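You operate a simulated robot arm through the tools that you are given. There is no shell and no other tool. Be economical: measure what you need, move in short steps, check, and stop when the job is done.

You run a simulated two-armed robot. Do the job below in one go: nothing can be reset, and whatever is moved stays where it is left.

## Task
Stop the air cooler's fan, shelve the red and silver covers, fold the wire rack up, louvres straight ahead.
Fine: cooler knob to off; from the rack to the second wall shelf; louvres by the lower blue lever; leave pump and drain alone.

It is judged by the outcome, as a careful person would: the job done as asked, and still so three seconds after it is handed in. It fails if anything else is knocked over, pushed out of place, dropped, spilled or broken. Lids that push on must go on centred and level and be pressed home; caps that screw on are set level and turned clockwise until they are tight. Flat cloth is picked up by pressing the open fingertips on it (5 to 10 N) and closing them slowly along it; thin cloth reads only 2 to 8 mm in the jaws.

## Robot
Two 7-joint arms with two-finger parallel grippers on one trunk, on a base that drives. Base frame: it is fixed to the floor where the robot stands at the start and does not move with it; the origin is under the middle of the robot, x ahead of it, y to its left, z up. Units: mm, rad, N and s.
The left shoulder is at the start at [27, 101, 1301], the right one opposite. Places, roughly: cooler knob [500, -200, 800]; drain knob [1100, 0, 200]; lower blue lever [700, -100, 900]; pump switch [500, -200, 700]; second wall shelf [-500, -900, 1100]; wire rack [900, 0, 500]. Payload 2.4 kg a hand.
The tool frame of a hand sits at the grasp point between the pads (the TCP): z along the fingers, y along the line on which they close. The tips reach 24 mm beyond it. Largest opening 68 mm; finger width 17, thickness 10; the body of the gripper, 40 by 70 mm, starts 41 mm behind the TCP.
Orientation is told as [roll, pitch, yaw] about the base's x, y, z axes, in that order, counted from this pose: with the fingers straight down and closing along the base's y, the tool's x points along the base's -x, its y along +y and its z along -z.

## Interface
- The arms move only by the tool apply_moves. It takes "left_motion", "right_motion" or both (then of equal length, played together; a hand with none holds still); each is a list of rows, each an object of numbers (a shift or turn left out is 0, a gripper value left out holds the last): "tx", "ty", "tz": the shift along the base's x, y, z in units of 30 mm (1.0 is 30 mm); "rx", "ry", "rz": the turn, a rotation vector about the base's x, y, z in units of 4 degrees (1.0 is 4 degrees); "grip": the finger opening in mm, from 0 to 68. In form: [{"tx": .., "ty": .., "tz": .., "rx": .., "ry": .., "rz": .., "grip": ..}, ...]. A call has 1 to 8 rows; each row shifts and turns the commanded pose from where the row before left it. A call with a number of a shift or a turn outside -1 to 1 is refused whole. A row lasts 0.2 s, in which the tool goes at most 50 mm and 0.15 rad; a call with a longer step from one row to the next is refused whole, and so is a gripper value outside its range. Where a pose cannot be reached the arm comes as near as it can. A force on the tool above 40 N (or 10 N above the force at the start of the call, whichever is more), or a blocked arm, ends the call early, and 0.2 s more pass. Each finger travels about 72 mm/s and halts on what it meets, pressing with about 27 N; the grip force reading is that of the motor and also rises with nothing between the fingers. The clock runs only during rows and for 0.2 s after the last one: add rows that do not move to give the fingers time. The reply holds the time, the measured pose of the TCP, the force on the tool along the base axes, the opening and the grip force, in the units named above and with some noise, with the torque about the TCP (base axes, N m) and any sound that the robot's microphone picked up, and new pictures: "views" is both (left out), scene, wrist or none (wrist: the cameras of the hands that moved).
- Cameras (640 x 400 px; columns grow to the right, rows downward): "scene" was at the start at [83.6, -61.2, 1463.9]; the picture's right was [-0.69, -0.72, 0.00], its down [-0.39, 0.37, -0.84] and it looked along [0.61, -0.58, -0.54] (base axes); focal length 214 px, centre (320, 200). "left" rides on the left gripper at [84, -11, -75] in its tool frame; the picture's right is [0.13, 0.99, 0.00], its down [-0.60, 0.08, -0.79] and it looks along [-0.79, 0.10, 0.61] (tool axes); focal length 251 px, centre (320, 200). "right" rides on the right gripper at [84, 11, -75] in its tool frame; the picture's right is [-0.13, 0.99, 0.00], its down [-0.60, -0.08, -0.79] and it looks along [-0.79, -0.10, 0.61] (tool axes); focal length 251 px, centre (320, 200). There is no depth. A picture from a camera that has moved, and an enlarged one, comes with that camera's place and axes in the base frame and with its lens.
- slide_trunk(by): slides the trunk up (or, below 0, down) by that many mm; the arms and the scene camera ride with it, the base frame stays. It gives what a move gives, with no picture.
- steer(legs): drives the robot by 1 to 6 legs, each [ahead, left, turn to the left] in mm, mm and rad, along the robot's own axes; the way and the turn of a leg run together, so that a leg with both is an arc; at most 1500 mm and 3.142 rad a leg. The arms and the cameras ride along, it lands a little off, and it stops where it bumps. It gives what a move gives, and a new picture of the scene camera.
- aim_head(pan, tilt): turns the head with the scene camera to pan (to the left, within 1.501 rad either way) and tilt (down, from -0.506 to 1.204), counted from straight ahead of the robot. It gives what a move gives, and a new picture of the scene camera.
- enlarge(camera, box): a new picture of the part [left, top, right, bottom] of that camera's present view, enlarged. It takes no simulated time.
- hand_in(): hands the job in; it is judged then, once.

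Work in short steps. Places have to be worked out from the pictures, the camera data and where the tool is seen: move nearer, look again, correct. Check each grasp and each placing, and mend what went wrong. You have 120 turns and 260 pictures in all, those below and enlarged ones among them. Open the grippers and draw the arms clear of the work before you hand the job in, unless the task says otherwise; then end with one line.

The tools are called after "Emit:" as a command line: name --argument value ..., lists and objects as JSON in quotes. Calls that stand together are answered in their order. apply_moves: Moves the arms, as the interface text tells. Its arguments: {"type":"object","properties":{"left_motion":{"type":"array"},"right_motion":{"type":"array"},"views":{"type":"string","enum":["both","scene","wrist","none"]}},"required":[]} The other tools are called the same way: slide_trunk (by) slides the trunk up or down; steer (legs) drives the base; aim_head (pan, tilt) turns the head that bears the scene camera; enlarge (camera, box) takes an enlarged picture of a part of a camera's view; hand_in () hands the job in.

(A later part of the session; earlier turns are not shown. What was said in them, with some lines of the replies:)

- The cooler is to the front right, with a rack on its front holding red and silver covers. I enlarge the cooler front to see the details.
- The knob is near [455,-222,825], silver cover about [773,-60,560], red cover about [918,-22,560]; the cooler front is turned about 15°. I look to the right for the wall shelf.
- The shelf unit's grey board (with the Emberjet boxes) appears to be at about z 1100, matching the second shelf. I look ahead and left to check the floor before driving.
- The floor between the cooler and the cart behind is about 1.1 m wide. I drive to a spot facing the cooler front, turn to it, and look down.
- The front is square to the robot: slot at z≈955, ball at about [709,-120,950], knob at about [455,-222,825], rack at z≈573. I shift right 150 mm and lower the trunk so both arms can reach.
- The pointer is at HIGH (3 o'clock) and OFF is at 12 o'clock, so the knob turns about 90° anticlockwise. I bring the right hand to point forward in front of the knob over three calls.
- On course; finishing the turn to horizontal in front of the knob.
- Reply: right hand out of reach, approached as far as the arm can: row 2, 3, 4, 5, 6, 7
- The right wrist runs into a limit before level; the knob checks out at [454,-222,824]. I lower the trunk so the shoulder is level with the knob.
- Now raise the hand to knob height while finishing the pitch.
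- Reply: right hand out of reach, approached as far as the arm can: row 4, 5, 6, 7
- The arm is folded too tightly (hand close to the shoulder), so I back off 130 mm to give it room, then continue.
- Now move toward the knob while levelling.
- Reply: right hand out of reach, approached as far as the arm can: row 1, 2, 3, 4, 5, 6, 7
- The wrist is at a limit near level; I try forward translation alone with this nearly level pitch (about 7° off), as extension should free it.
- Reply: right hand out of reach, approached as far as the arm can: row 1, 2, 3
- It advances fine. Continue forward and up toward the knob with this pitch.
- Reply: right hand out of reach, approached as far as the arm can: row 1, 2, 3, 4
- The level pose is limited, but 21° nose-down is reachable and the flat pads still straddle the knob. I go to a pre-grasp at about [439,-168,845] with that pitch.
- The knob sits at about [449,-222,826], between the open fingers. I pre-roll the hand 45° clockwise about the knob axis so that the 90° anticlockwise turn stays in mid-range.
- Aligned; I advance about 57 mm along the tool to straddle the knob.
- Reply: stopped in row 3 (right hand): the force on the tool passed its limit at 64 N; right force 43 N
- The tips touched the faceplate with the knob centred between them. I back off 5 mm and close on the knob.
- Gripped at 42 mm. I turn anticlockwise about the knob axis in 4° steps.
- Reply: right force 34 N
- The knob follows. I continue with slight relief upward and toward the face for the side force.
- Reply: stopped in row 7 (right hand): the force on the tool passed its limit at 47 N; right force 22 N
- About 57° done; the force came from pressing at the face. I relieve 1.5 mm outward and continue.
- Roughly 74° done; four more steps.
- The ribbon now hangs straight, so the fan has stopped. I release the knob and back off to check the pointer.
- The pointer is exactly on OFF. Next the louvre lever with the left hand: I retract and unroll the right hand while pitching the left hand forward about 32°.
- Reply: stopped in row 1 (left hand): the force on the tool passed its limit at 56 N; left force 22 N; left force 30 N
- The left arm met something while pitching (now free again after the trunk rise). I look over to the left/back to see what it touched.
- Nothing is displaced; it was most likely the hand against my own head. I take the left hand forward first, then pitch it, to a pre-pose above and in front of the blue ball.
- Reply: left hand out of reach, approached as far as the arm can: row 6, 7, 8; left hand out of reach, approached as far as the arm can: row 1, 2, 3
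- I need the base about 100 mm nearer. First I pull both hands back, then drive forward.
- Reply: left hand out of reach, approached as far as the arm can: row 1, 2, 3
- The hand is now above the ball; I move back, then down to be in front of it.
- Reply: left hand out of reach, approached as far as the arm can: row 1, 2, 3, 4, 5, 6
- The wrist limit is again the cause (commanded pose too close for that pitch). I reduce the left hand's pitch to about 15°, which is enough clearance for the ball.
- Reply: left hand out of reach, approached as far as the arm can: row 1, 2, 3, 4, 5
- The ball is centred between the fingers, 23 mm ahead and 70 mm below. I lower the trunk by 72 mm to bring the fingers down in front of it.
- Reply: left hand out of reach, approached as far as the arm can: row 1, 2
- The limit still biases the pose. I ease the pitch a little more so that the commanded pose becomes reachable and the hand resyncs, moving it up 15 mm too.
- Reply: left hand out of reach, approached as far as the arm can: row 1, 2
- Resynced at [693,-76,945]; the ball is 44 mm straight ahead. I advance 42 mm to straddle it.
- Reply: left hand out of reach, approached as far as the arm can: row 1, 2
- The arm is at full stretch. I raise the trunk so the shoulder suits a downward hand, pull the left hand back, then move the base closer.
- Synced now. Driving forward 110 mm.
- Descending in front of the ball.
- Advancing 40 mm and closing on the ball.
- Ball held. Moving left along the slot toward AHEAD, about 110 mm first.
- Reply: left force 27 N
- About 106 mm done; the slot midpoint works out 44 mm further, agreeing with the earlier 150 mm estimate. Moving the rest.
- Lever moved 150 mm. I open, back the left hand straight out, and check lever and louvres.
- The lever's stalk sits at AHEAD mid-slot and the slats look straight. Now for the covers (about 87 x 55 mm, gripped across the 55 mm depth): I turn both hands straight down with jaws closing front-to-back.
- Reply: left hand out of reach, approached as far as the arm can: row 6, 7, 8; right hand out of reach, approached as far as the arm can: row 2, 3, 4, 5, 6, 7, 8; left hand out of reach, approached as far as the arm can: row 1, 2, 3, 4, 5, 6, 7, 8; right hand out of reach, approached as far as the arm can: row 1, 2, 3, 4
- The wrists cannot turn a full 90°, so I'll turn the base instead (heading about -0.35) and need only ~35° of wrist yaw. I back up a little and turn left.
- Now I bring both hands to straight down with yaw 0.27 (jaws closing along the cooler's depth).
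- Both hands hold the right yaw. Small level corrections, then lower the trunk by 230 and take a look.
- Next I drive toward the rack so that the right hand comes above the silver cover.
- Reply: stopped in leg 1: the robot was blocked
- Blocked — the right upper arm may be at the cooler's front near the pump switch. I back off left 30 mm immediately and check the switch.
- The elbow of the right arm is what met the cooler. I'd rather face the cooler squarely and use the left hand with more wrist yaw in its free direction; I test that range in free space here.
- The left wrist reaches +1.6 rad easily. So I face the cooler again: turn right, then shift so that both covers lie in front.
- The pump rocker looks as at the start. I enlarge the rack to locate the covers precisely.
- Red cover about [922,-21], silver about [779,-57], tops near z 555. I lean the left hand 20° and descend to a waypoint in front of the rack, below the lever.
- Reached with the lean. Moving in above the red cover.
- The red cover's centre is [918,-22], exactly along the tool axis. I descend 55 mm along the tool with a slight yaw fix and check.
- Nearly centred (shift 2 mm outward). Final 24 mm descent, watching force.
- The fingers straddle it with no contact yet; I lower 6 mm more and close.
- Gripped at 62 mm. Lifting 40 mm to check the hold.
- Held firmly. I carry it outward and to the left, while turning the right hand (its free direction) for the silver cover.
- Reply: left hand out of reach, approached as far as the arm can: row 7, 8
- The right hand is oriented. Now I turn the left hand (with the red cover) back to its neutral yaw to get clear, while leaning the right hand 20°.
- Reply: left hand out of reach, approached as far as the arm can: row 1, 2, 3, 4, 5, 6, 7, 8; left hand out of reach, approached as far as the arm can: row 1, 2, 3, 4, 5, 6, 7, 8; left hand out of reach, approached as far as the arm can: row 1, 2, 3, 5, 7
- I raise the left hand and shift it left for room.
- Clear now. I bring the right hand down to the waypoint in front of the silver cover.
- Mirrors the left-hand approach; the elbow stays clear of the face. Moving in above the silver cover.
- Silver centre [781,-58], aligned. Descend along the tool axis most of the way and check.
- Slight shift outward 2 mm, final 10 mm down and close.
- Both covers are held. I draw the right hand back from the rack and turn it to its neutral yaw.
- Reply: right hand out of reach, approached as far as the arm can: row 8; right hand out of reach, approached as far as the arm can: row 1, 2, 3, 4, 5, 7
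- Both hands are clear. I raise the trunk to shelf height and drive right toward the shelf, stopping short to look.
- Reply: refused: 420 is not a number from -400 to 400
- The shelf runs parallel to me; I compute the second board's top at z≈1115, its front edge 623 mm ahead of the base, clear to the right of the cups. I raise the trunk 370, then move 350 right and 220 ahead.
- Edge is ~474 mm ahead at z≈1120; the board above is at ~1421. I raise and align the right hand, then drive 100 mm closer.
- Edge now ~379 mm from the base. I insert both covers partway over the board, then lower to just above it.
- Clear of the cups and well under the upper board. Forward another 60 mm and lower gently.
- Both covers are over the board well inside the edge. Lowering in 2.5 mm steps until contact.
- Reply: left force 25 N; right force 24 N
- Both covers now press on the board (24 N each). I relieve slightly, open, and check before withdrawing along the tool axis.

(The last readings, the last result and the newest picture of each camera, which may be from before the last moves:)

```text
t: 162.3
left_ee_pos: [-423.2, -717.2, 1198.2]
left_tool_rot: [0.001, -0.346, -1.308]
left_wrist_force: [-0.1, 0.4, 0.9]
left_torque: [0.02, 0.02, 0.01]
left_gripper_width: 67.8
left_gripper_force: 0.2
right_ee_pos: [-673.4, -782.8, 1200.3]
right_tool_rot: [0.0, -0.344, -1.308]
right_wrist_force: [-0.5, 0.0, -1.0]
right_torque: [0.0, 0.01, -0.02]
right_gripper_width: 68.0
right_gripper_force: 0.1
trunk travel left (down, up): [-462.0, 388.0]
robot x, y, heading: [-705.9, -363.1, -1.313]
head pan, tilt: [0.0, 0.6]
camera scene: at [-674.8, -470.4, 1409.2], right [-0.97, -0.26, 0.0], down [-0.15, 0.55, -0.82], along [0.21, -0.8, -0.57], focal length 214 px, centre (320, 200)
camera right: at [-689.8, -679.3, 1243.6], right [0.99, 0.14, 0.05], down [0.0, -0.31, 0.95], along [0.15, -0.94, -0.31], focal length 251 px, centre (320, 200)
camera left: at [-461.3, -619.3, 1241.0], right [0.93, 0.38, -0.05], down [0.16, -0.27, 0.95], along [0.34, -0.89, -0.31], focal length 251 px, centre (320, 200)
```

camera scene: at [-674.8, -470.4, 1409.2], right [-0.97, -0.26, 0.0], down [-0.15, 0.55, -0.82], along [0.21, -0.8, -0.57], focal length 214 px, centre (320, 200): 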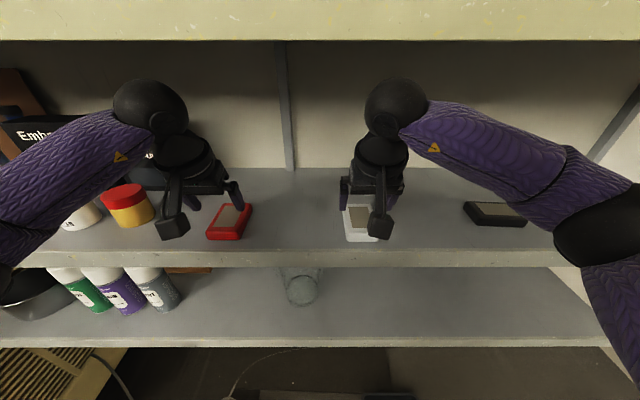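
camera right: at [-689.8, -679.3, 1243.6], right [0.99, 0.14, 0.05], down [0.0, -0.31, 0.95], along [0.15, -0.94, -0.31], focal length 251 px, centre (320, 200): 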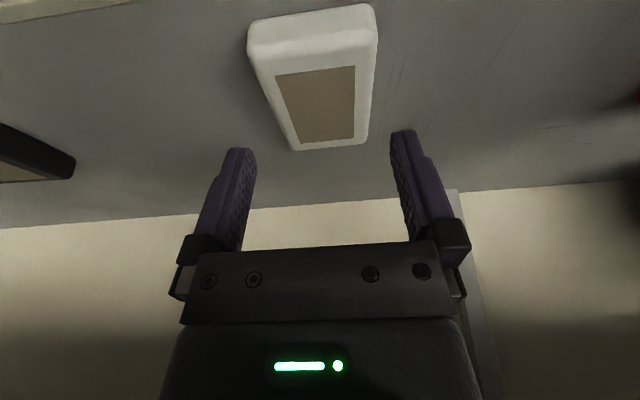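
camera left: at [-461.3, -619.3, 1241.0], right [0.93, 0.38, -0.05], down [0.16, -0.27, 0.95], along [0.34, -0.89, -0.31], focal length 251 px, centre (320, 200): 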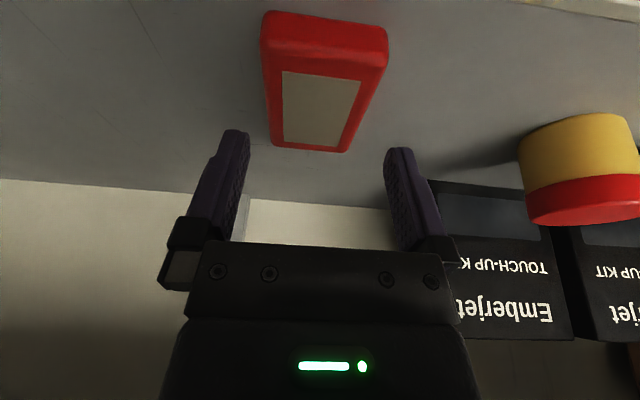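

Both covers lie flat on the second shelf. I back straight out, then return to the cooler for the rack.

Emit:
steer --legs '[[-220, 0, 0], [-140, 740, 0], [-176, 747, 0]]'

Emit:
slide_trunk --by -400

Emit:
aim_head --pan 0.0 --tilt 0.75

```text
t: 171.4
left_ee_pos: [876.5, 169.4, 1199.6]
left_tool_rot: [-0.003, -0.35, -1.31]
left_wrist_force: [-0.3, -0.9, -0.2]
left_torque: [0.0, 0.0, 0.0]
left_gripper_width: 68.1
left_gripper_force: 0.0
right_ee_pos: [625.6, 105.4, 1200.0]
right_tool_rot: [0.004, -0.345, -1.311]
right_wrist_force: [0.1, 0.1, -0.2]
right_torque: [0.01, -0.01, 0.03]
right_gripper_width: 67.9
right_gripper_force: 0.0
trunk travel left (down, up): [-462.0, 388.0]
robot x, y, heading: [594.1, 525.5, -1.316]
head pan, tilt: [0.0, 0.6]
camera scene: at [625.4, 418.0, 1409.3], right [-0.97, -0.25, 0.0], down [-0.14, 0.55, -0.82], along [0.21, -0.8, -0.57], focal length 214 px, centre (320, 200)
```

scene: 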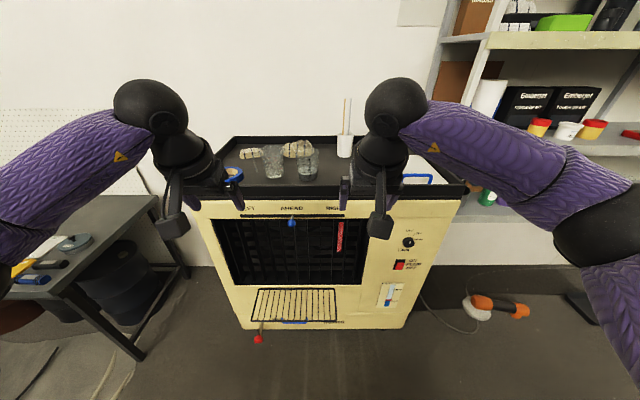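

```text
t: 175.2
left_ee_pos: [876.4, 169.3, 799.8]
left_tool_rot: [-0.001, -0.349, -1.311]
left_wrist_force: [-1.1, 0.1, 0.5]
left_torque: [0.02, 0.01, -0.01]
left_gripper_width: 67.9
left_gripper_force: 0.0
right_ee_pos: [624.7, 105.3, 801.2]
right_tool_rot: [0.004, -0.346, -1.311]
right_wrist_force: [0.0, 0.0, 0.1]
right_torque: [-0.01, 0.0, -0.01]
right_gripper_width: 67.9
right_gripper_force: 0.0
trunk travel left (down, up): [-62.0, 788.0]
robot x, y, heading: [592.8, 524.8, -1.316]
head pan, tilt: [0.0, 0.6]
```

```text
t: 175.9
left_ee_pos: [876.9, 168.9, 799.1]
left_tool_rot: [-0.003, -0.35, -1.311]
left_wrist_force: [-0.4, -0.1, -1.6]
left_torque: [0.02, -0.01, 0.0]
left_gripper_width: 68.0
left_gripper_force: 0.1
right_ee_pos: [623.6, 105.0, 800.5]
right_tool_rot: [0.003, -0.346, -1.311]
right_wrist_force: [-0.4, -0.1, 0.1]
right_torque: [-0.02, -0.02, -0.03]
right_gripper_width: 67.9
right_gripper_force: 0.1
trunk travel left (down, up): [-62.0, 788.0]
robot x, y, heading: [600.0, 528.4, -1.315]
head pan, tilt: [0.0, 0.75]
camera scene: at [646.9, 334.4, 989.2], right [-0.97, -0.25, 0.0], down [-0.17, 0.66, -0.73], along [0.19, -0.71, -0.68], focal length 214 px, centre (320, 200)
```

scene: 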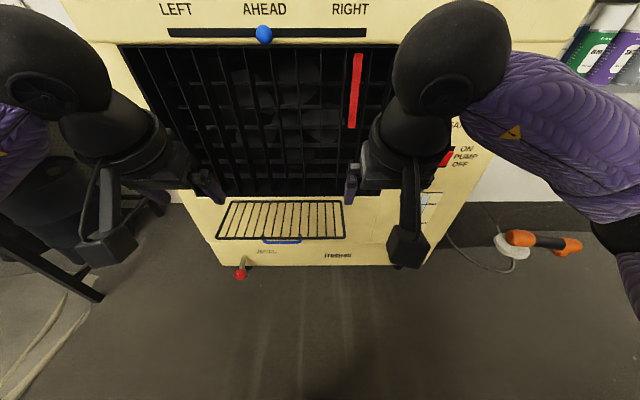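

Emit:
enlarge --camera "scene" --box '[200, 185, 360, 285]'

```text
4.00 times, centred on (280, 235) of scene
camera zoom: at [646.9, 334.4, 989.2], right [-0.97, -0.25, 0.0], down [-0.17, 0.66, -0.73], along [0.19, -0.71, -0.68], focal length 858 px, centre (480, 60)
```

zoom: 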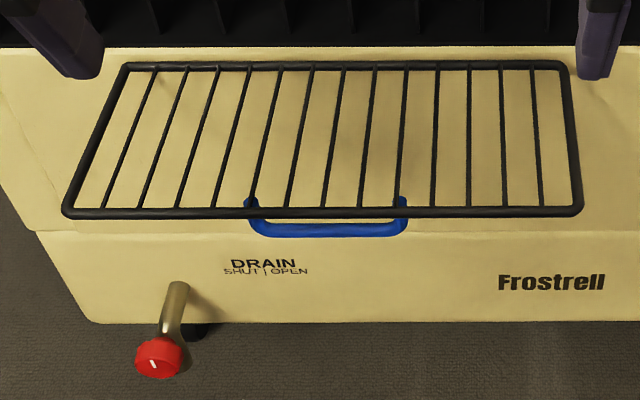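

A blue U-handle hangs under the rack's front (crossbar at about [844,10,485]); I'll pinch it from the front and swing the rack up. I lower the trunk and pitch the left hand forward to see what it can reach.

Emit:
slide_trunk --by -55

Emit:
apply_moves --left_motion '[{"tx": -0.13, "ty": -0.18, "tz": -0.3, "rx": -0.9675, "ry": -0.253}, {"tx": -0.13, "ty": -0.18, "tz": -0.3, "rx": -0.9675, "ry": -0.253}, {"tx": -0.13, "ty": -0.18, "tz": -0.3, "rx": -0.9675, "ry": -0.253}, {"tx": -0.13, "ty": -0.18, "tz": -0.3, "rx": -0.9675, "ry": -0.253}, {"tx": -0.13, "ty": -0.18, "tz": -0.3, "rx": -0.9675, "ry": -0.253}, {"tx": -0.13, "ty": -0.18, "tz": -0.3, "rx": -0.9675, "ry": -0.253}, {"tx": -0.13, "ty": -0.18, "tz": -0.3, "rx": -0.9675, "ry": -0.253}, {"tx": -0.13, "ty": -0.18, "tz": -0.3, "rx": -0.9675, "ry": -0.253}]' --views "none"

```text
t: 176.9
left_ee_pos: [877.4, 171.3, 744.6]
left_tool_rot: [-0.002, -0.349, -1.311]
left_wrist_force: [0.1, -0.3, 0.3]
left_torque: [-0.03, -0.02, 0.01]
left_gripper_width: 68.1
left_gripper_force: 0.0
right_ee_pos: [625.0, 105.1, 745.9]
right_tool_rot: [0.004, -0.345, -1.311]
right_wrist_force: [-0.3, 0.4, 0.6]
right_torque: [0.02, 0.0, 0.01]
right_gripper_width: 67.9
right_gripper_force: 0.1
trunk travel left (down, up): [-7.0, 843.0]
robot x, y, heading: [598.1, 528.3, -1.315]
head pan, tilt: [0.0, 0.75]
```

```text
t: 178.7
left_ee_pos: [844.9, 126.6, 671.6]
left_tool_rot: [-0.008, -0.91, -1.31]
left_wrist_force: [-0.2, -0.4, 0.3]
left_torque: [-0.03, 0.0, 0.0]
left_gripper_width: 67.8
left_gripper_force: 0.1
right_ee_pos: [624.7, 105.7, 744.5]
right_tool_rot: [0.004, -0.343, -1.311]
right_wrist_force: [0.1, 0.1, 0.8]
right_torque: [-0.01, -0.02, 0.02]
right_gripper_width: 67.9
right_gripper_force: 0.2
trunk travel left (down, up): [-7.0, 843.0]
robot x, y, heading: [597.4, 523.5, -1.313]
head pan, tilt: [0.0, 0.75]
```

52° reached without trouble. Now I roll the hand 90° so the jaws close vertically.

Emit:
apply_moves --left_motion '[{"rx": -0.2015, "ry": 0.764, "rz": 0.615}, {"rx": -0.2015, "ry": 0.764, "rz": 0.615}, {"rx": -0.2015, "ry": 0.764, "rz": 0.615}, {"rx": -0.2015, "ry": 0.764, "rz": 0.615}, {"rx": -0.2015, "ry": 0.764, "rz": 0.615}, {"rx": -0.2015, "ry": 0.764, "rz": 0.615}, {"rx": -0.2015, "ry": 0.764, "rz": 0.615}, {"rx": -0.2015, "ry": 0.764, "rz": 0.615}]' --views "none"

Emit:
apply_moves --left_motion '[{"rx": -0.2015, "ry": 0.764, "rz": 0.615}, {"rx": -0.2015, "ry": 0.764, "rz": 0.615}, {"rx": -0.2015, "ry": 0.764, "rz": 0.615}, {"rx": -0.2015, "ry": 0.764, "rz": 0.615}, {"rx": -0.2015, "ry": 0.764, "rz": 0.615}, {"rx": -0.2015, "ry": 0.764, "rz": 0.615}, {"rx": -0.2015, "ry": 0.764, "rz": 0.615}, {"rx": -0.2015, "ry": 0.764, "rz": 0.615}]' --views "none"

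Emit:
apply_moves --left_motion '[{"rx": -0.2015, "ry": 0.764, "rz": 0.615}, {"rx": -0.2015, "ry": 0.764, "rz": 0.615}, {"rx": -0.2015, "ry": 0.764, "rz": 0.615}, {"rx": -0.2015, "ry": 0.764, "rz": 0.615}, {"rx": -0.2015, "ry": 0.764, "rz": 0.615}, {"rx": -0.2015, "ry": 0.764, "rz": 0.615}, {"rx": -0.1, "ry": 0.382, "rz": 0.307}]'

```text
t: 180.5
left_ee_pos: [845.6, 126.6, 671.9]
left_tool_rot: [-0.604, -0.731, -0.513]
left_wrist_force: [-0.5, 0.6, 0.1]
left_torque: [-0.01, -0.02, -0.03]
left_gripper_width: 68.1
left_gripper_force: 0.1
right_ee_pos: [624.3, 104.7, 744.7]
right_tool_rot: [0.002, -0.343, -1.309]
right_wrist_force: [-0.7, -0.3, 0.4]
right_torque: [0.02, 0.05, -0.02]
right_gripper_width: 68.0
right_gripper_force: 0.0
trunk travel left (down, up): [-7.0, 843.0]
robot x, y, heading: [593.5, 524.1, -1.314]
head pan, tilt: [0.0, 0.75]
```

```text
t: 182.3
left_ee_pos: [845.1, 126.2, 672.5]
left_tool_rot: [-0.863, -0.348, -0.029]
left_wrist_force: [-0.1, 0.9, -0.4]
left_torque: [0.03, -0.02, -0.01]
left_gripper_width: 68.0
left_gripper_force: 0.1
right_ee_pos: [625.2, 104.9, 744.9]
right_tool_rot: [0.003, -0.345, -1.312]
right_wrist_force: [0.7, -0.6, -0.2]
right_torque: [0.01, -0.01, 0.0]
right_gripper_width: 67.9
right_gripper_force: 0.1
trunk travel left (down, up): [-7.0, 843.0]
robot x, y, heading: [595.5, 525.0, -1.315]
head pan, tilt: [0.0, 0.75]
```

```text
t: 183.9
left_ee_pos: [846.0, 126.6, 672.0]
left_tool_rot: [-0.912, 0.007, 0.263]
left_wrist_force: [0.4, -0.3, -0.1]
left_torque: [-0.01, 0.0, 0.01]
left_gripper_width: 68.0
left_gripper_force: 0.0
right_ee_pos: [625.7, 105.9, 744.9]
right_tool_rot: [0.003, -0.343, -1.31]
right_wrist_force: [0.8, 0.3, 0.8]
right_torque: [0.0, 0.0, 0.02]
right_gripper_width: 67.9
right_gripper_force: 0.0
trunk travel left (down, up): [-7.0, 843.0]
robot x, y, heading: [599.7, 526.1, -1.316]
head pan, tilt: [0.0, 0.75]
camera scene: at [652.1, 314.5, 931.4], right [-0.97, -0.25, 0.0], down [-0.17, 0.66, -0.73], along [0.19, -0.71, -0.68], focal length 214 px, centre (320, 200)
camera left: at [750.3, 156.1, 727.3], right [-0.29, 0.55, -0.78], down [0.41, 0.81, 0.42], along [0.87, -0.2, -0.46], focal length 251 px, centre (320, 200)
```

scene: 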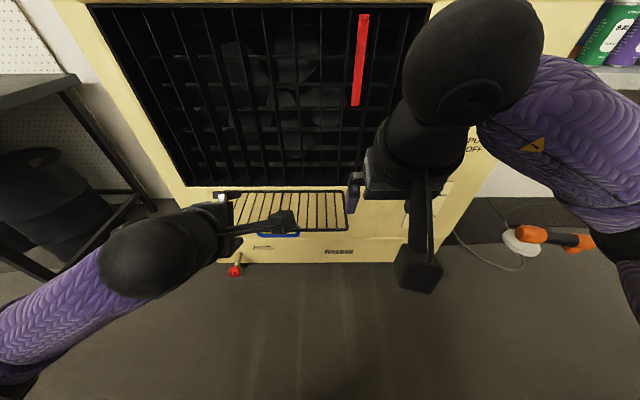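
left: 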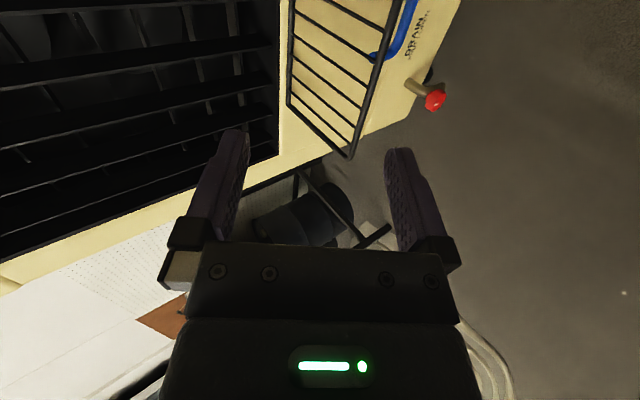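

Achieved. I tilt 12° flatter and lower to a pre-pose in front of the handle, with the jaws at 28 mm.

Emit:
apply_moves --left_motion '[{"tx": -0.139, "ty": -0.1, "tz": -0.794, "rx": -0.967, "ry": -0.2545, "grip": 50}, {"tx": -0.139, "ty": -0.1, "tz": -0.794, "rx": -0.967, "ry": -0.2545, "grip": 36}, {"tx": -0.139, "ty": -0.1, "tz": -0.794, "rx": -0.967, "ry": -0.2545, "grip": 28}, {"tx": -0.139, "ty": -0.2, "tz": -0.794}, {"tx": -0.139, "ty": -0.25, "tz": -0.794}, {"tx": -0.139, "ty": -0.25, "tz": -0.794}]'

```text
t: 185.3
left_ee_pos: [823.2, 111.9, 598.0]
left_tool_rot: [-0.98, 0.003, 0.265]
left_wrist_force: [-0.2, -0.5, 0.8]
left_torque: [0.02, -0.02, 0.02]
left_gripper_width: 28.0
left_gripper_force: 0.1
left hand out of reach, approached as far as the arm can: row 2, 3, 5, 6
right_ee_pos: [624.3, 105.6, 745.2]
right_tool_rot: [0.003, -0.342, -1.311]
right_wrist_force: [-0.2, 0.7, -0.5]
right_torque: [-0.02, 0.0, 0.02]
right_gripper_width: 67.8
right_gripper_force: 0.0
trunk travel left (down, up): [-7.0, 843.0]
robot x, y, heading: [596.0, 529.0, -1.316]
head pan, tilt: [0.0, 0.75]
camera scene: at [652.1, 314.7, 931.4], right [-0.97, -0.25, 0.0], down [-0.17, 0.66, -0.73], along [0.19, -0.71, -0.68], focal length 214 px, centre (320, 200)
camera left: at [726.0, 143.7, 648.5], right [-0.27, 0.5, -0.82], down [0.4, 0.84, 0.38], along [0.87, -0.23, -0.43], focal length 251 px, centre (320, 200)
```

scene: 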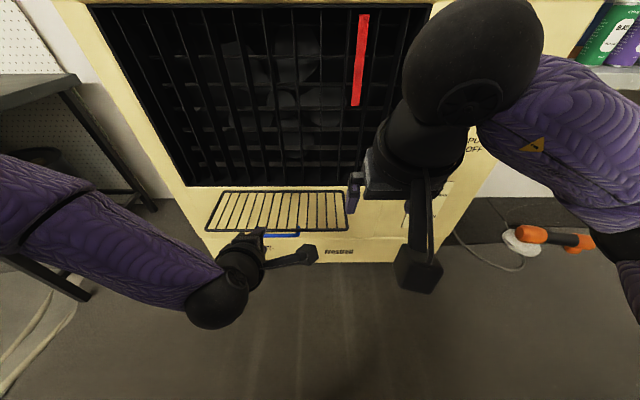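
left: 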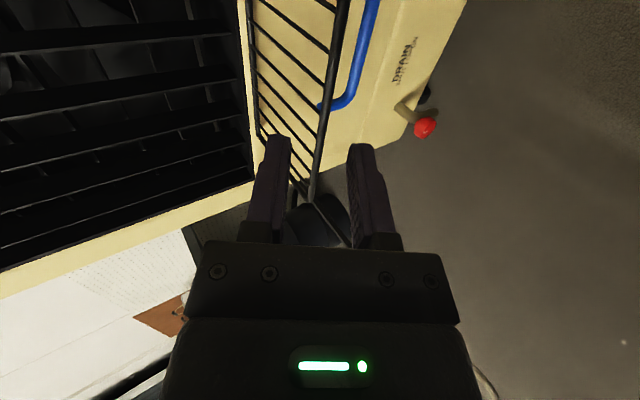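

The wrist can't go that low that flat. Instead I'll lift the front bar from below beside the handle with closed fingers at ~48°; I reposition left of the handle and ease the pitch.

Emit:
apply_moves --left_motion '[{"tz": 0.3, "rx": 0.967, "ry": 0.2545, "grip": 14}, {"rx": 0.967, "ry": 0.2545, "grip": 0}, {"rx": 0.967, "ry": 0.2545}, {"rx": 0.967, "ry": 0.2545}, {"tx": 0.83, "ty": 0.3}, {"tx": 0.83, "ty": 0.3, "tz": -0.3}, {"tx": 0.83, "ty": 0.3, "tz": -0.3}, {"tx": 0.83, "ty": 0.3, "tz": -0.3}]'

```text
t: 187.1
left_ee_pos: [922.8, 147.8, 578.5]
left_tool_rot: [-0.703, 0.005, 0.261]
left_wrist_force: [-0.2, -0.5, 0.7]
left_torque: [0.01, 0.0, 0.02]
left_gripper_width: 0.0
left_gripper_force: 23.4
right_ee_pos: [625.7, 105.4, 746.4]
right_tool_rot: [0.002, -0.344, -1.311]
right_wrist_force: [1.0, -0.2, 0.1]
right_torque: [0.0, -0.04, 0.0]
right_gripper_width: 68.0
right_gripper_force: 0.0
trunk travel left (down, up): [-7.0, 843.0]
robot x, y, heading: [598.1, 525.5, -1.309]
head pan, tilt: [0.0, 0.75]
camera scene: at [652.0, 314.5, 931.4], right [-0.97, -0.25, 0.0], down [-0.17, 0.66, -0.73], along [0.19, -0.71, -0.68], focal length 214 px, centre (320, 200)
camera left: at [830.8, 165.3, 643.8], right [-0.32, 0.7, -0.64], down [0.44, 0.71, 0.55], along [0.84, -0.1, -0.53], focal length 251 px, centre (320, 200)
```

scene: 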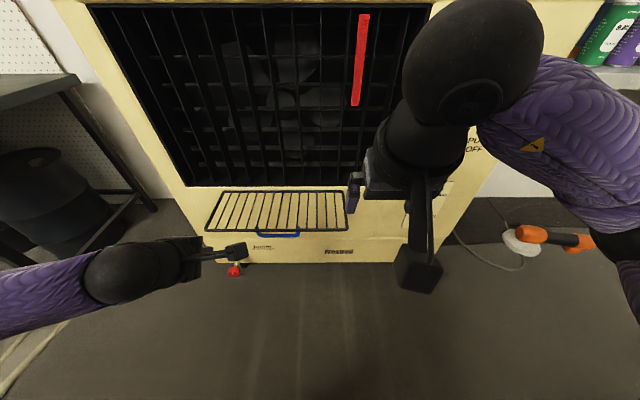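
left: 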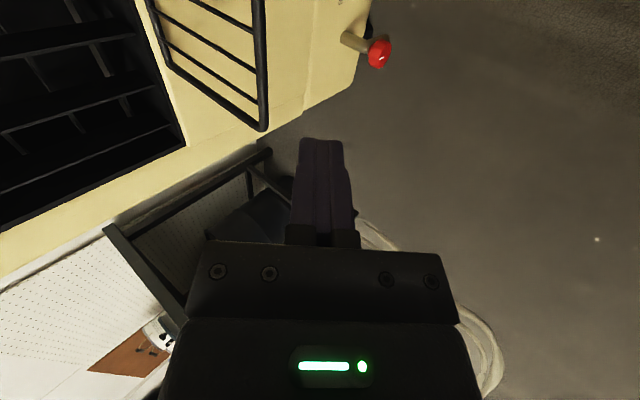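

Reached with 40° tilt and no limit. I lower below bar level, then move in until just under the front bar.

Emit:
apply_moves --left_motion '[{"tz": -0.95}, {"tz": -0.95}, {"tx": 0.2, "ty": -0.77}, {"tx": 0.2, "ty": -0.77}]'

Emit:
enlarge --camera "scene" --box '[180, 170, 360, 290]'

```text
t: 188.1
left_ee_pos: [935.1, 101.8, 521.1]
left_tool_rot: [-0.703, 0.005, 0.261]
left_wrist_force: [0.7, -0.2, 0.8]
left_torque: [0.0, 0.02, 0.0]
left_gripper_width: 0.1
left_gripper_force: 23.4
right_ee_pos: [623.9, 105.8, 746.3]
right_tool_rot: [0.003, -0.343, -1.31]
right_wrist_force: [-0.5, -0.4, 0.8]
right_torque: [0.01, 0.0, -0.01]
right_gripper_width: 68.1
right_gripper_force: 0.0
trunk travel left (down, up): [-7.0, 843.0]
robot x, y, heading: [597.7, 527.6, -1.313]
head pan, tilt: [0.0, 0.75]
camera scene: at [652.2, 314.6, 931.4], right [-0.97, -0.25, 0.0], down [-0.17, 0.66, -0.73], along [0.19, -0.71, -0.68], focal length 214 px, centre (320, 200)
camera left: at [842.9, 118.9, 587.3], right [-0.32, 0.7, -0.64], down [0.44, 0.71, 0.55], along [0.84, -0.1, -0.53], focal length 251 px, centre (320, 200)
```

scene: 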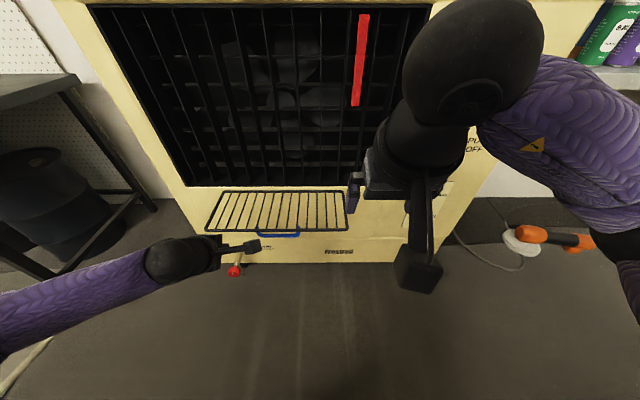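
left: 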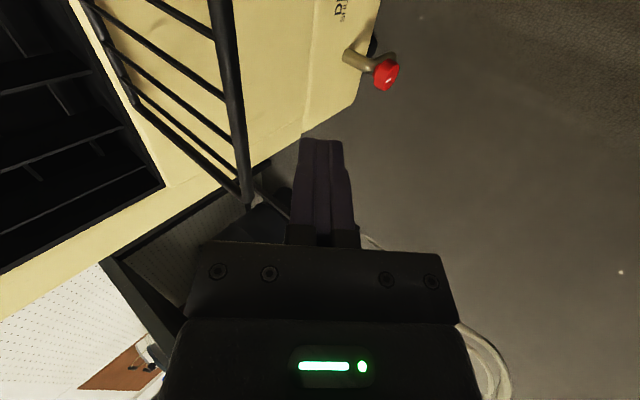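

```text
3.33 times, centred on (270, 230) of scene
camera zoom: at [652.2, 314.6, 931.4], right [-0.97, -0.25, 0.0], down [-0.17, 0.66, -0.73], along [0.19, -0.71, -0.68], focal length 715 px, centre (487, 100)
```

zoom: 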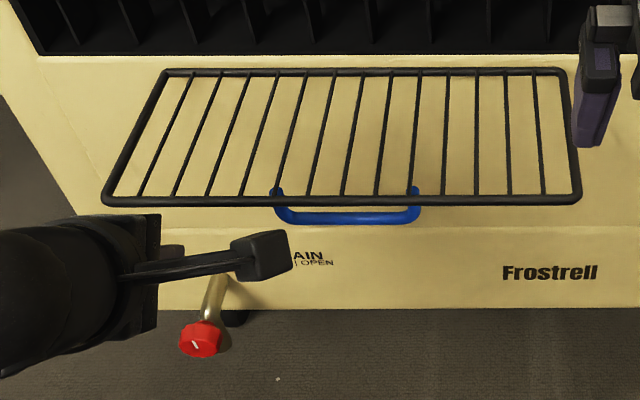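

Hand is just outside and below the bar. The final lift needs the base closer, so I test pulling the hand back 70 mm and driving forward 70.

Emit:
apply_moves --left_motion '[{"tx": -0.2, "ty": 0.75}, {"tx": -0.2, "ty": 0.75}, {"tx": -0.2, "ty": 0.75}]' --views "none"

```text
t: 188.9
left_ee_pos: [915.7, 169.4, 523.6]
left_tool_rot: [-0.704, 0.006, 0.26]
left_wrist_force: [-0.1, 0.1, -0.6]
left_torque: [0.0, -0.02, 0.01]
left_gripper_width: 0.0
left_gripper_force: 23.9
right_ee_pos: [625.9, 105.5, 745.5]
right_tool_rot: [0.003, -0.343, -1.311]
right_wrist_force: [0.4, 0.1, -0.4]
right_torque: [0.0, 0.01, 0.0]
right_gripper_width: 67.9
right_gripper_force: 0.1
trunk travel left (down, up): [-7.0, 843.0]
robot x, y, heading: [595.2, 526.3, -1.313]
head pan, tilt: [0.0, 0.75]
```

Fine. Another 40 mm back, then drive 110 mm forward.

Emit:
apply_moves --left_motion '[{"tx": -0.18, "ty": 0.65}, {"tx": -0.18, "ty": 0.65}]' --views "none"

Emit:
steer --legs '[[110, 0, 0]]'

```text
t: 189.5
left_ee_pos: [904.6, 200.4, 521.7]
left_tool_rot: [-0.705, 0.009, 0.25]
left_wrist_force: [0.7, 0.5, -0.8]
left_torque: [0.0, -0.01, -0.01]
left_gripper_width: 0.2
left_gripper_force: 23.7
left hand out of reach, approached as far as the arm can: row 2
right_ee_pos: [625.5, 104.1, 744.8]
right_tool_rot: [0.005, -0.344, -1.31]
right_wrist_force: [0.6, 0.6, 0.3]
right_torque: [-0.01, 0.04, -0.01]
right_gripper_width: 68.1
right_gripper_force: 0.0
trunk travel left (down, up): [-7.0, 843.0]
robot x, y, heading: [595.5, 528.8, -1.315]
head pan, tilt: [0.0, 0.75]
```

```text
t: 190.7
left_ee_pos: [931.5, 94.9, 521.5]
left_tool_rot: [-0.705, 0.01, 0.254]
left_wrist_force: [0.0, 0.8, 0.0]
left_torque: [0.03, 0.0, 0.03]
left_gripper_width: 0.0
left_gripper_force: 23.6
right_ee_pos: [652.5, 0.6, 745.8]
right_tool_rot: [0.004, -0.342, -1.31]
right_wrist_force: [0.0, 0.4, 0.3]
right_torque: [0.02, -0.03, -0.01]
right_gripper_width: 67.9
right_gripper_force: 0.2
trunk travel left (down, up): [-7.0, 843.0]
robot x, y, heading: [625.2, 423.1, -1.315]
head pan, tilt: [0.0, 0.75]
camera scene: at [680.2, 208.4, 931.4], right [-0.97, -0.25, 0.0], down [-0.17, 0.66, -0.73], along [0.19, -0.71, -0.68], focal length 214 px, centre (320, 200)
```

scene: 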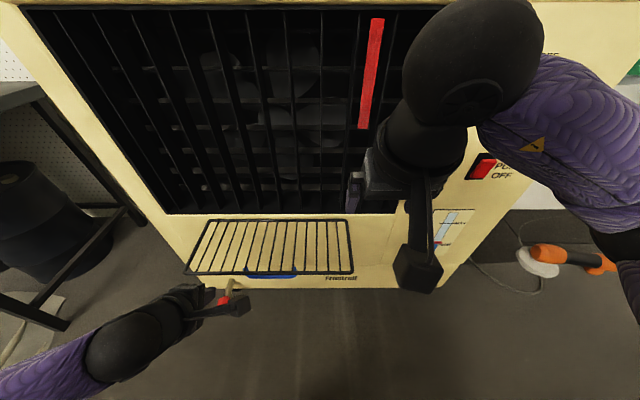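

Now slide the fingertips under the front bar and lift along the hinge arc to about 30°.

Emit:
apply_moves --left_motion '[{"tx": 0.165, "ty": -0.632}, {"tx": 0.025, "ty": -0.097, "tz": 0.61}, {"tx": 0.025, "ty": -0.097, "tz": 0.61}, {"tx": 0.054, "ty": -0.206, "tz": 0.78}, {"tx": 0.089, "ty": -0.342, "tz": 0.733}, {}]'

Emit:
enlarge --camera "scene" --box '[150, 190, 370, 320]'

```text
t: 192.1
left_ee_pos: [942.5, 54.3, 603.0]
left_tool_rot: [-0.705, 0.011, 0.253]
left_wrist_force: [1.4, 0.8, -0.8]
left_torque: [0.01, 0.04, 0.01]
left_gripper_width: 0.0
left_gripper_force: 23.8
right_ee_pos: [653.6, -1.6, 744.8]
right_tool_rot: [0.003, -0.343, -1.311]
right_wrist_force: [0.8, 0.5, 0.2]
right_torque: [-0.01, 0.01, 0.03]
right_gripper_width: 68.3
right_gripper_force: 0.0
trunk travel left (down, up): [-7.0, 843.0]
robot x, y, heading: [627.1, 416.7, -1.306]
head pan, tilt: [0.0, 0.75]
camera scene: at [680.2, 208.0, 931.4], right [-0.97, -0.25, 0.0], down [-0.17, 0.66, -0.73], along [0.19, -0.71, -0.68], focal length 214 px, centre (320, 200)
camera left: at [850.2, 71.2, 668.4], right [-0.32, 0.7, -0.64], down [0.45, 0.71, 0.55], along [0.84, -0.11, -0.54], focal length 251 px, centre (320, 200)
```

scene: 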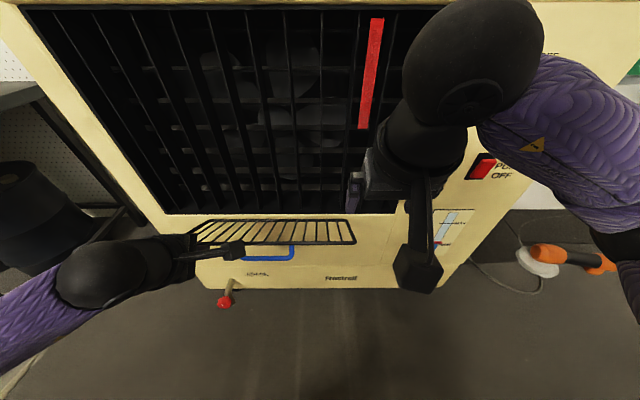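
left: 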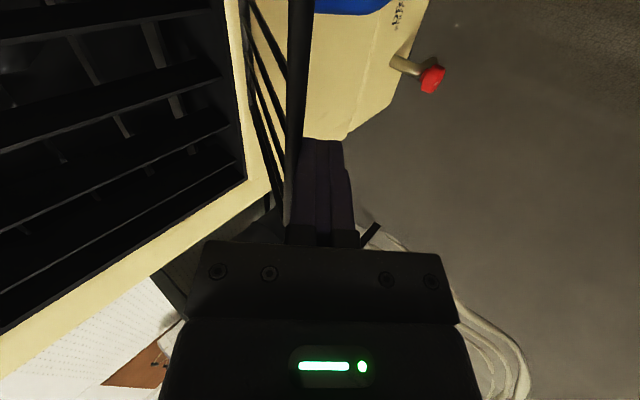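

```text
2.91 times, centred on (260, 255) of scene
camera zoom: at [680.2, 208.0, 931.4], right [-0.97, -0.25, 0.0], down [-0.17, 0.66, -0.73], along [0.19, -0.71, -0.68], focal length 624 px, centre (494, 40)
```

zoom: 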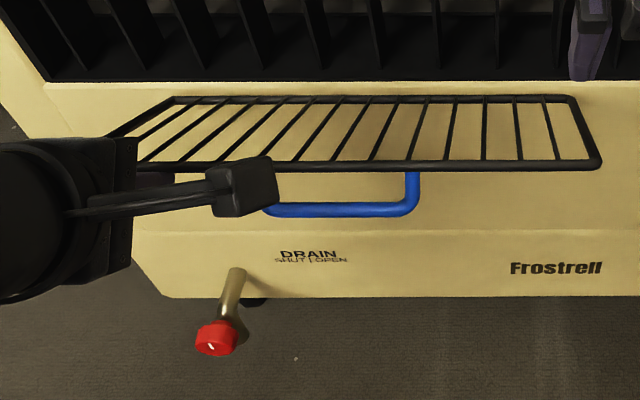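

It's lifting with almost no force. Continue along the arc to about 70°.

Emit:
apply_moves --left_motion '[{"tx": 0.118, "ty": -0.452, "tz": 0.667}, {"tx": 0.143, "ty": -0.548, "tz": 0.58}, {"tx": 0.169, "ty": -0.645, "tz": 0.46}, {"tx": 0.186, "ty": -0.71, "tz": 0.343}, {}]'

Emit:
enlarge --camera "scene" --box '[150, 170, 370, 300]'

```text
t: 193.3
left_ee_pos: [961.7, -16.8, 666.5]
left_tool_rot: [-0.704, 0.011, 0.253]
left_wrist_force: [-0.6, 0.2, 1.0]
left_torque: [-0.05, 0.02, 0.04]
left_gripper_width: 0.0
left_gripper_force: 24.0
right_ee_pos: [653.7, -1.1, 745.9]
right_tool_rot: [0.004, -0.344, -1.313]
right_wrist_force: [-0.8, 0.4, -0.2]
right_torque: [0.04, 0.02, 0.01]
right_gripper_width: 67.9
right_gripper_force: 0.0
trunk travel left (down, up): [-7.0, 843.0]
robot x, y, heading: [623.4, 417.1, -1.31]
head pan, tilt: [0.0, 0.75]
camera scene: at [680.2, 208.3, 931.4], right [-0.97, -0.25, 0.0], down [-0.17, 0.66, -0.73], along [0.19, -0.71, -0.68], focal length 214 px, centre (320, 200)
camera left: at [868.4, 1.6, 731.4], right [-0.32, 0.7, -0.64], down [0.45, 0.71, 0.55], along [0.84, -0.11, -0.54], focal length 251 px, centre (320, 200)
```

scene: 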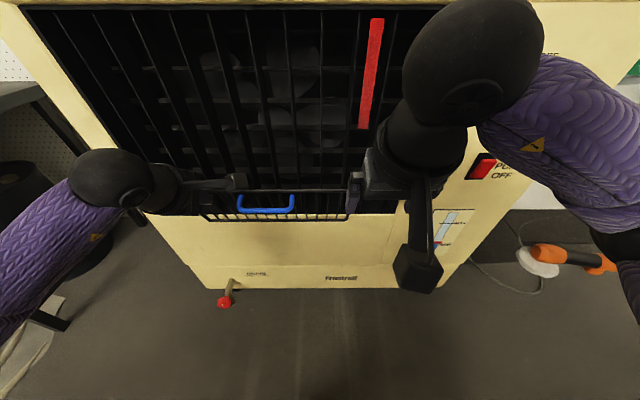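
left: 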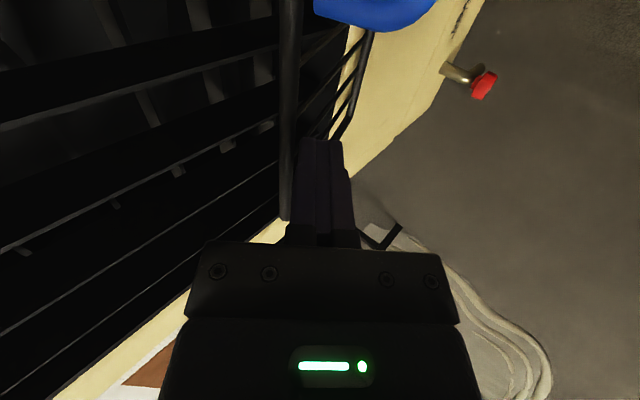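

```text
2.91 times, centred on (260, 235) of scene
camera zoom: at [680.2, 208.3, 931.4], right [-0.97, -0.25, 0.0], down [-0.17, 0.66, -0.73], along [0.19, -0.71, -0.68], focal length 624 px, centre (494, 98)
```

zoom: 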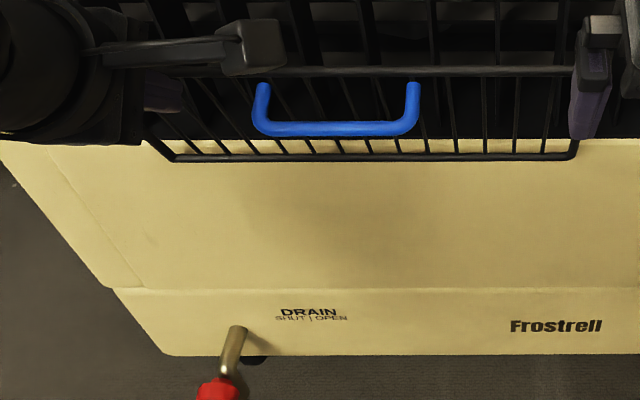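

About 70° up. Push inward the rest of the way to vertical.

Emit:
apply_moves --left_motion '[{"tx": 0.1, "ty": -0.38, "tz": 0.107}, {"tx": 0.1, "ty": -0.38, "tz": 0.107}, {"tx": 0.08, "ty": -0.306, "tz": 0.033}, {"tx": 0.08, "ty": -0.306, "tz": 0.033}, {"tx": 0.05, "ty": -0.2}, {}]'

Emit:
enlarge --camera "scene" --box '[150, 150, 370, 280]'

```text
t: 194.4
left_ee_pos: [970.7, -55.9, 674.6]
left_tool_rot: [-0.694, 0.009, 0.253]
left_wrist_force: [-8.3, 24.9, 8.2]
left_torque: [0.1, 0.05, -0.01]
left_gripper_width: 0.0
left_gripper_force: 23.2
right_ee_pos: [652.6, 1.7, 746.6]
right_tool_rot: [0.004, -0.348, -1.307]
right_wrist_force: [0.3, 0.3, 1.3]
right_torque: [0.0, 0.05, -0.01]
right_gripper_width: 68.3
right_gripper_force: 0.1
trunk travel left (down, up): [-7.0, 843.0]
robot x, y, heading: [621.6, 420.7, -1.309]
head pan, tilt: [0.0, 0.75]
stopped in row 5 (left hand): the force on the tool passed its limit at 49 N (the readings are from after the stop); the commanded pose is now the measured one
camera scene: at [679.7, 211.6, 932.2], right [-0.97, -0.26, 0.0], down [-0.17, 0.66, -0.73], along [0.19, -0.71, -0.68], focal length 214 px, centre (320, 200)
camera left: at [880.5, -38.8, 739.0], right [-0.32, 0.7, -0.63], down [0.45, 0.7, 0.55], along [0.83, -0.11, -0.54], focal length 251 px, centre (320, 200)
```

scene: 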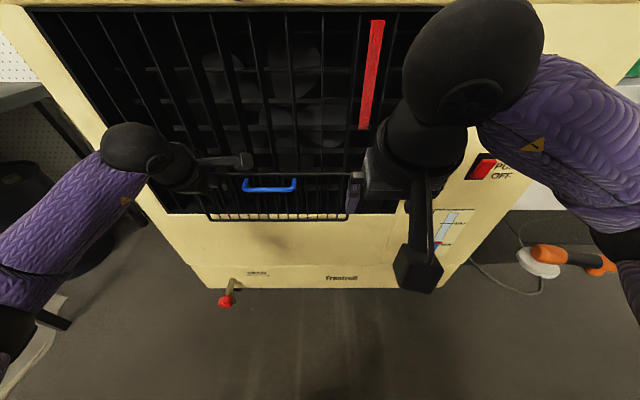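
left: 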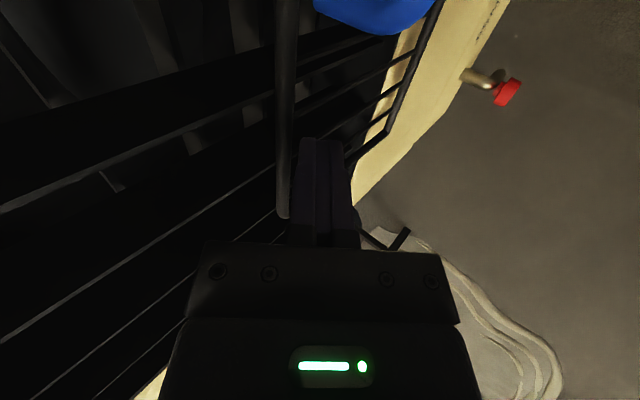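

```text
2.91 times, centred on (260, 215) of scene
camera zoom: at [679.7, 211.6, 932.2], right [-0.97, -0.26, 0.0], down [-0.17, 0.66, -0.73], along [0.19, -0.71, -0.68], focal length 624 px, centre (494, 156)
```

zoom: 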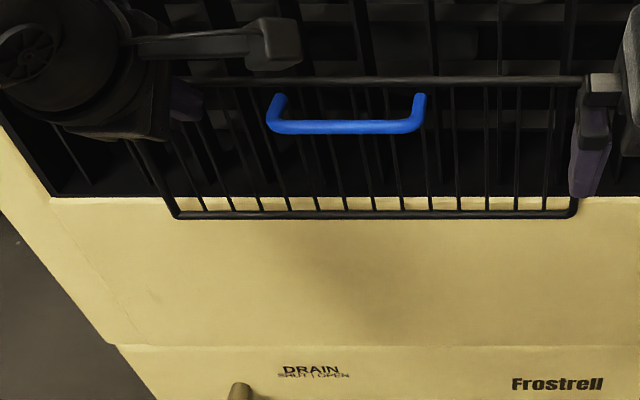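

By geometry the top bar is directly above the hinge, so the rack is vertical against its stop. I ease the fingers back 20 mm to see whether it stays.

Emit:
apply_moves --left_motion '[{"tx": -0.05, "ty": 0.2}, {"tx": -0.08, "ty": 0.32}, {"tx": -0.08, "ty": 0.32}, {}, {}]'

Emit:
enlarge --camera "scene" --box '[150, 150, 370, 280]'

```text
t: 195.6
left_ee_pos: [967.5, -33.6, 671.7]
left_tool_rot: [-0.693, 0.009, 0.254]
left_wrist_force: [-0.1, 0.1, 0.5]
left_torque: [-0.01, 0.01, -0.02]
left_gripper_width: 0.0
left_gripper_force: 23.3
right_ee_pos: [654.6, -0.5, 745.5]
right_tool_rot: [0.003, -0.343, -1.308]
right_wrist_force: [0.6, 0.5, 0.0]
right_torque: [-0.01, -0.02, 0.02]
right_gripper_width: 68.0
right_gripper_force: 0.1
trunk travel left (down, up): [-7.0, 843.0]
robot x, y, heading: [625.2, 420.6, -1.312]
head pan, tilt: [0.0, 0.75]
camera scene: at [680.6, 208.9, 931.4], right [-0.97, -0.26, 0.0], down [-0.17, 0.66, -0.73], along [0.19, -0.71, -0.68], focal length 214 px, centre (320, 200)
camera left: at [874.8, -16.6, 737.1], right [-0.32, 0.7, -0.63], down [0.45, 0.7, 0.55], along [0.83, -0.1, -0.54], focal length 251 px, centre (320, 200)
```

scene: 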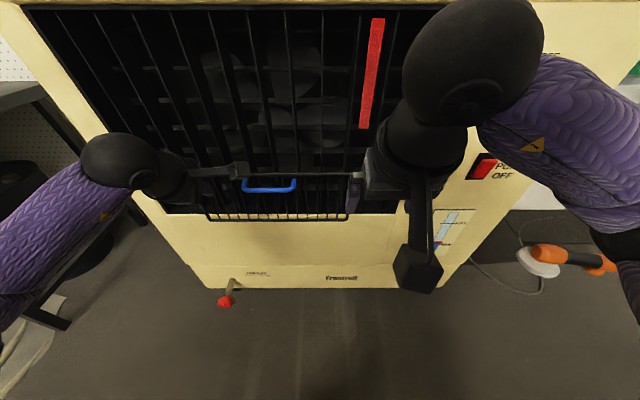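
left: 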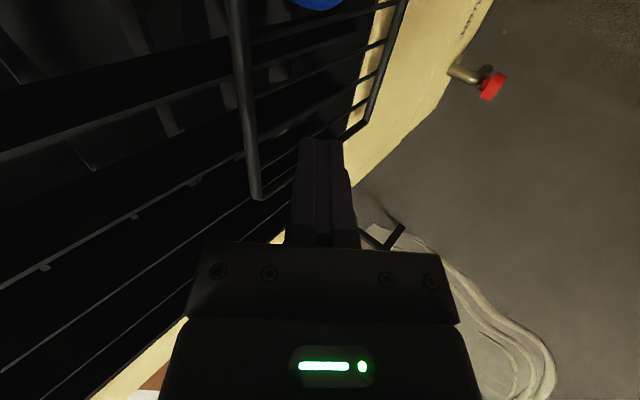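

```text
2.91 times, centred on (260, 215) of scene
camera zoom: at [680.6, 208.9, 931.4], right [-0.97, -0.26, 0.0], down [-0.17, 0.66, -0.73], along [0.19, -0.71, -0.68], focal length 624 px, centre (494, 156)
```

zoom: 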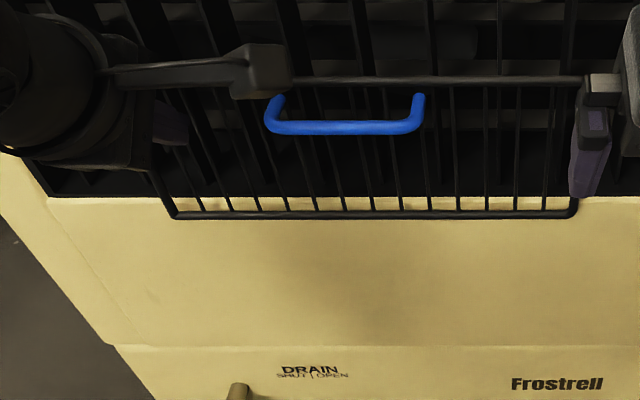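

The rack stays up on its own. I withdraw the left hand, drive back, open the gripper, and take a final look.

Emit:
apply_moves --left_motion '[{"tx": -0.22, "ty": 0.85, "grip": 0}, {"tx": -0.22, "ty": 0.85}, {"tx": -0.22, "ty": 0.85}, {"grip": 30}, {"grip": 60}]' --views "none"

Emit:
steer --legs '[[-170, -60, 0]]'

Emit:
slide_trunk --by 350

Emit:
aim_head --pan 0.0 --tilt 0.7

```text
t: 196.8
left_ee_pos: [947.4, 43.9, 671.3]
left_tool_rot: [-0.691, 0.01, 0.255]
left_wrist_force: [0.5, -0.3, -0.2]
left_torque: [0.01, 0.02, -0.01]
left_gripper_width: 60.1
left_gripper_force: 0.1
right_ee_pos: [653.6, 0.5, 745.3]
right_tool_rot: [0.004, -0.345, -1.309]
right_wrist_force: [-0.7, -0.1, 0.0]
right_torque: [-0.01, 0.0, 0.0]
right_gripper_width: 68.2
right_gripper_force: 0.0
trunk travel left (down, up): [-7.0, 843.0]
robot x, y, heading: [624.6, 418.7, -1.317]
head pan, tilt: [0.0, 0.75]
```

```text
t: 198.3
left_ee_pos: [846.6, 189.9, 669.7]
left_tool_rot: [-0.695, 0.008, 0.254]
left_wrist_force: [-0.1, 0.0, 0.3]
left_torque: [0.01, 0.01, -0.01]
left_gripper_width: 59.9
left_gripper_force: 0.0
right_ee_pos: [552.8, 147.3, 745.4]
right_tool_rot: [0.002, -0.344, -1.31]
right_wrist_force: [-1.1, -1.0, -0.9]
right_torque: [-0.01, -0.01, 0.01]
right_gripper_width: 68.2
right_gripper_force: 0.0
trunk travel left (down, up): [-7.0, 843.0]
robot x, y, heading: [522.6, 568.9, -1.308]
head pan, tilt: [0.0, 0.75]
camera scene: at [579.9, 356.1, 931.4], right [-0.97, -0.26, 0.0], down [-0.17, 0.66, -0.73], along [0.19, -0.71, -0.68], focal length 214 px, centre (320, 200)
```

scene: 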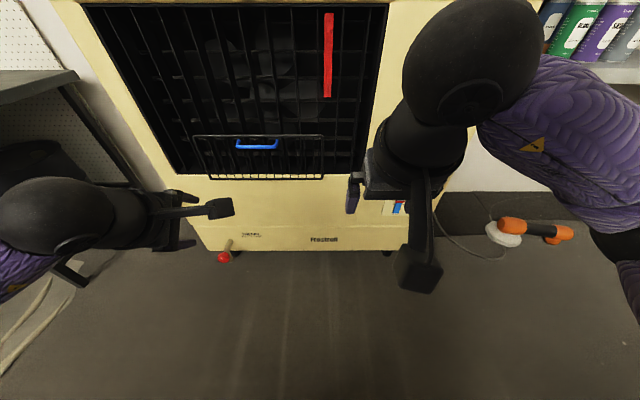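

```text
t: 201.7
left_ee_pos: [847.6, 189.9, 1020.6]
left_tool_rot: [-0.693, 0.008, 0.253]
left_wrist_force: [0.3, 0.5, 1.0]
left_torque: [0.02, 0.01, -0.01]
left_gripper_width: 60.1
left_gripper_force: 0.1
right_ee_pos: [553.2, 147.1, 1095.3]
right_tool_rot: [0.003, -0.344, -1.308]
right_wrist_force: [-0.4, -0.2, -0.3]
right_torque: [0.02, 0.0, 0.0]
right_gripper_width: 68.0
right_gripper_force: 0.1
trunk travel left (down, up): [-357.0, 493.0]
robot x, y, heading: [521.3, 567.7, -1.316]
head pan, tilt: [0.0, 0.75]
```

```text
t: 202.4
left_ee_pos: [846.8, 190.1, 1019.9]
left_tool_rot: [-0.693, 0.01, 0.256]
left_wrist_force: [-0.1, 0.8, -0.4]
left_torque: [-0.02, -0.03, 0.0]
left_gripper_width: 60.2
left_gripper_force: 0.1
right_ee_pos: [551.6, 148.3, 1096.4]
right_tool_rot: [0.006, -0.344, -1.308]
right_wrist_force: [-0.5, 0.4, -0.6]
right_torque: [0.0, -0.02, 0.01]
right_gripper_width: 67.8
right_gripper_force: 0.0
trunk travel left (down, up): [-357.0, 493.0]
robot x, y, heading: [523.7, 569.1, -1.315]
head pan, tilt: [0.0, 0.7]
camera scene: at [555.3, 449.0, 1294.9], right [-0.97, -0.26, 0.0], down [-0.17, 0.62, -0.76], along [0.2, -0.74, -0.64], focal length 214 px, centre (320, 200)
```

scene: 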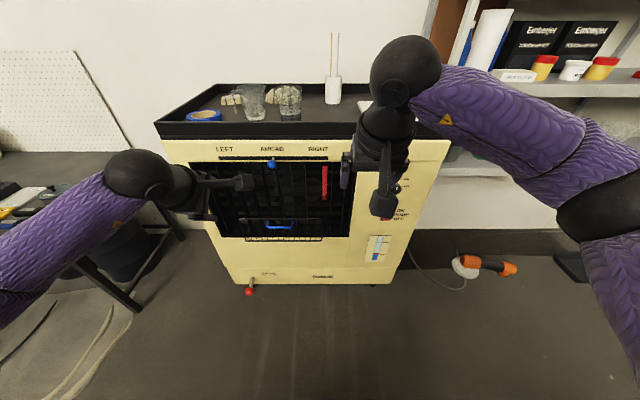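

The rack is up, ribbon hanging. I check knob, pump switch and lever through the wrist cameras and an enlargement.

Emit:
enlarge --camera "right" --box '[160, 0, 480, 220]'

Emit:
enlarge --camera "scene" --box '[180, 130, 420, 300]'

```text
1.82 times, centred on (320, 110) of right
camera zoom: at [537.4, 250.4, 1138.4], right [0.99, 0.14, 0.05], down [0.0, -0.31, 0.95], along [0.15, -0.94, -0.31], focal length 457 px, centre (320, 364)
```

zoom: 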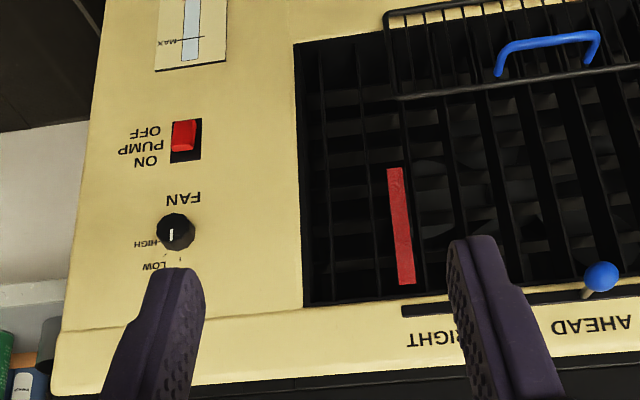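

```text
2.35 times, centred on (300, 215) of scene
camera zoom: at [555.3, 449.0, 1294.9], right [-0.97, -0.26, 0.0], down [-0.17, 0.62, -0.76], along [0.2, -0.74, -0.64], focal length 505 px, centre (367, 165)
```

zoom: 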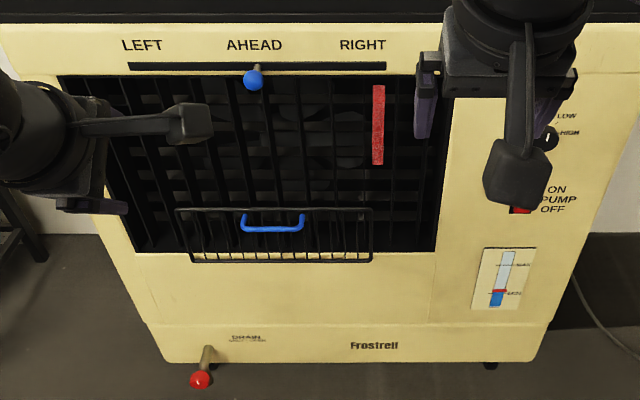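

Knob is at OFF, the lever is centred at AHEAD, the rack stays folded up, pump and drain are untouched, and both covers lie on the second shelf. The arms are clear with open grippers, so I hand in.

Emit:
hand_in

```text
The job is handed in.
```

The job is done and handed in: the fan is off, the red and silver covers are on the second wall shelf, the wire rack is folded up and holding by itself, and the louvres are straight ahead. While I was driving, the right arm bumped the cooler front once. Nothing looked moved, and the pump and drain look as they did at the start.
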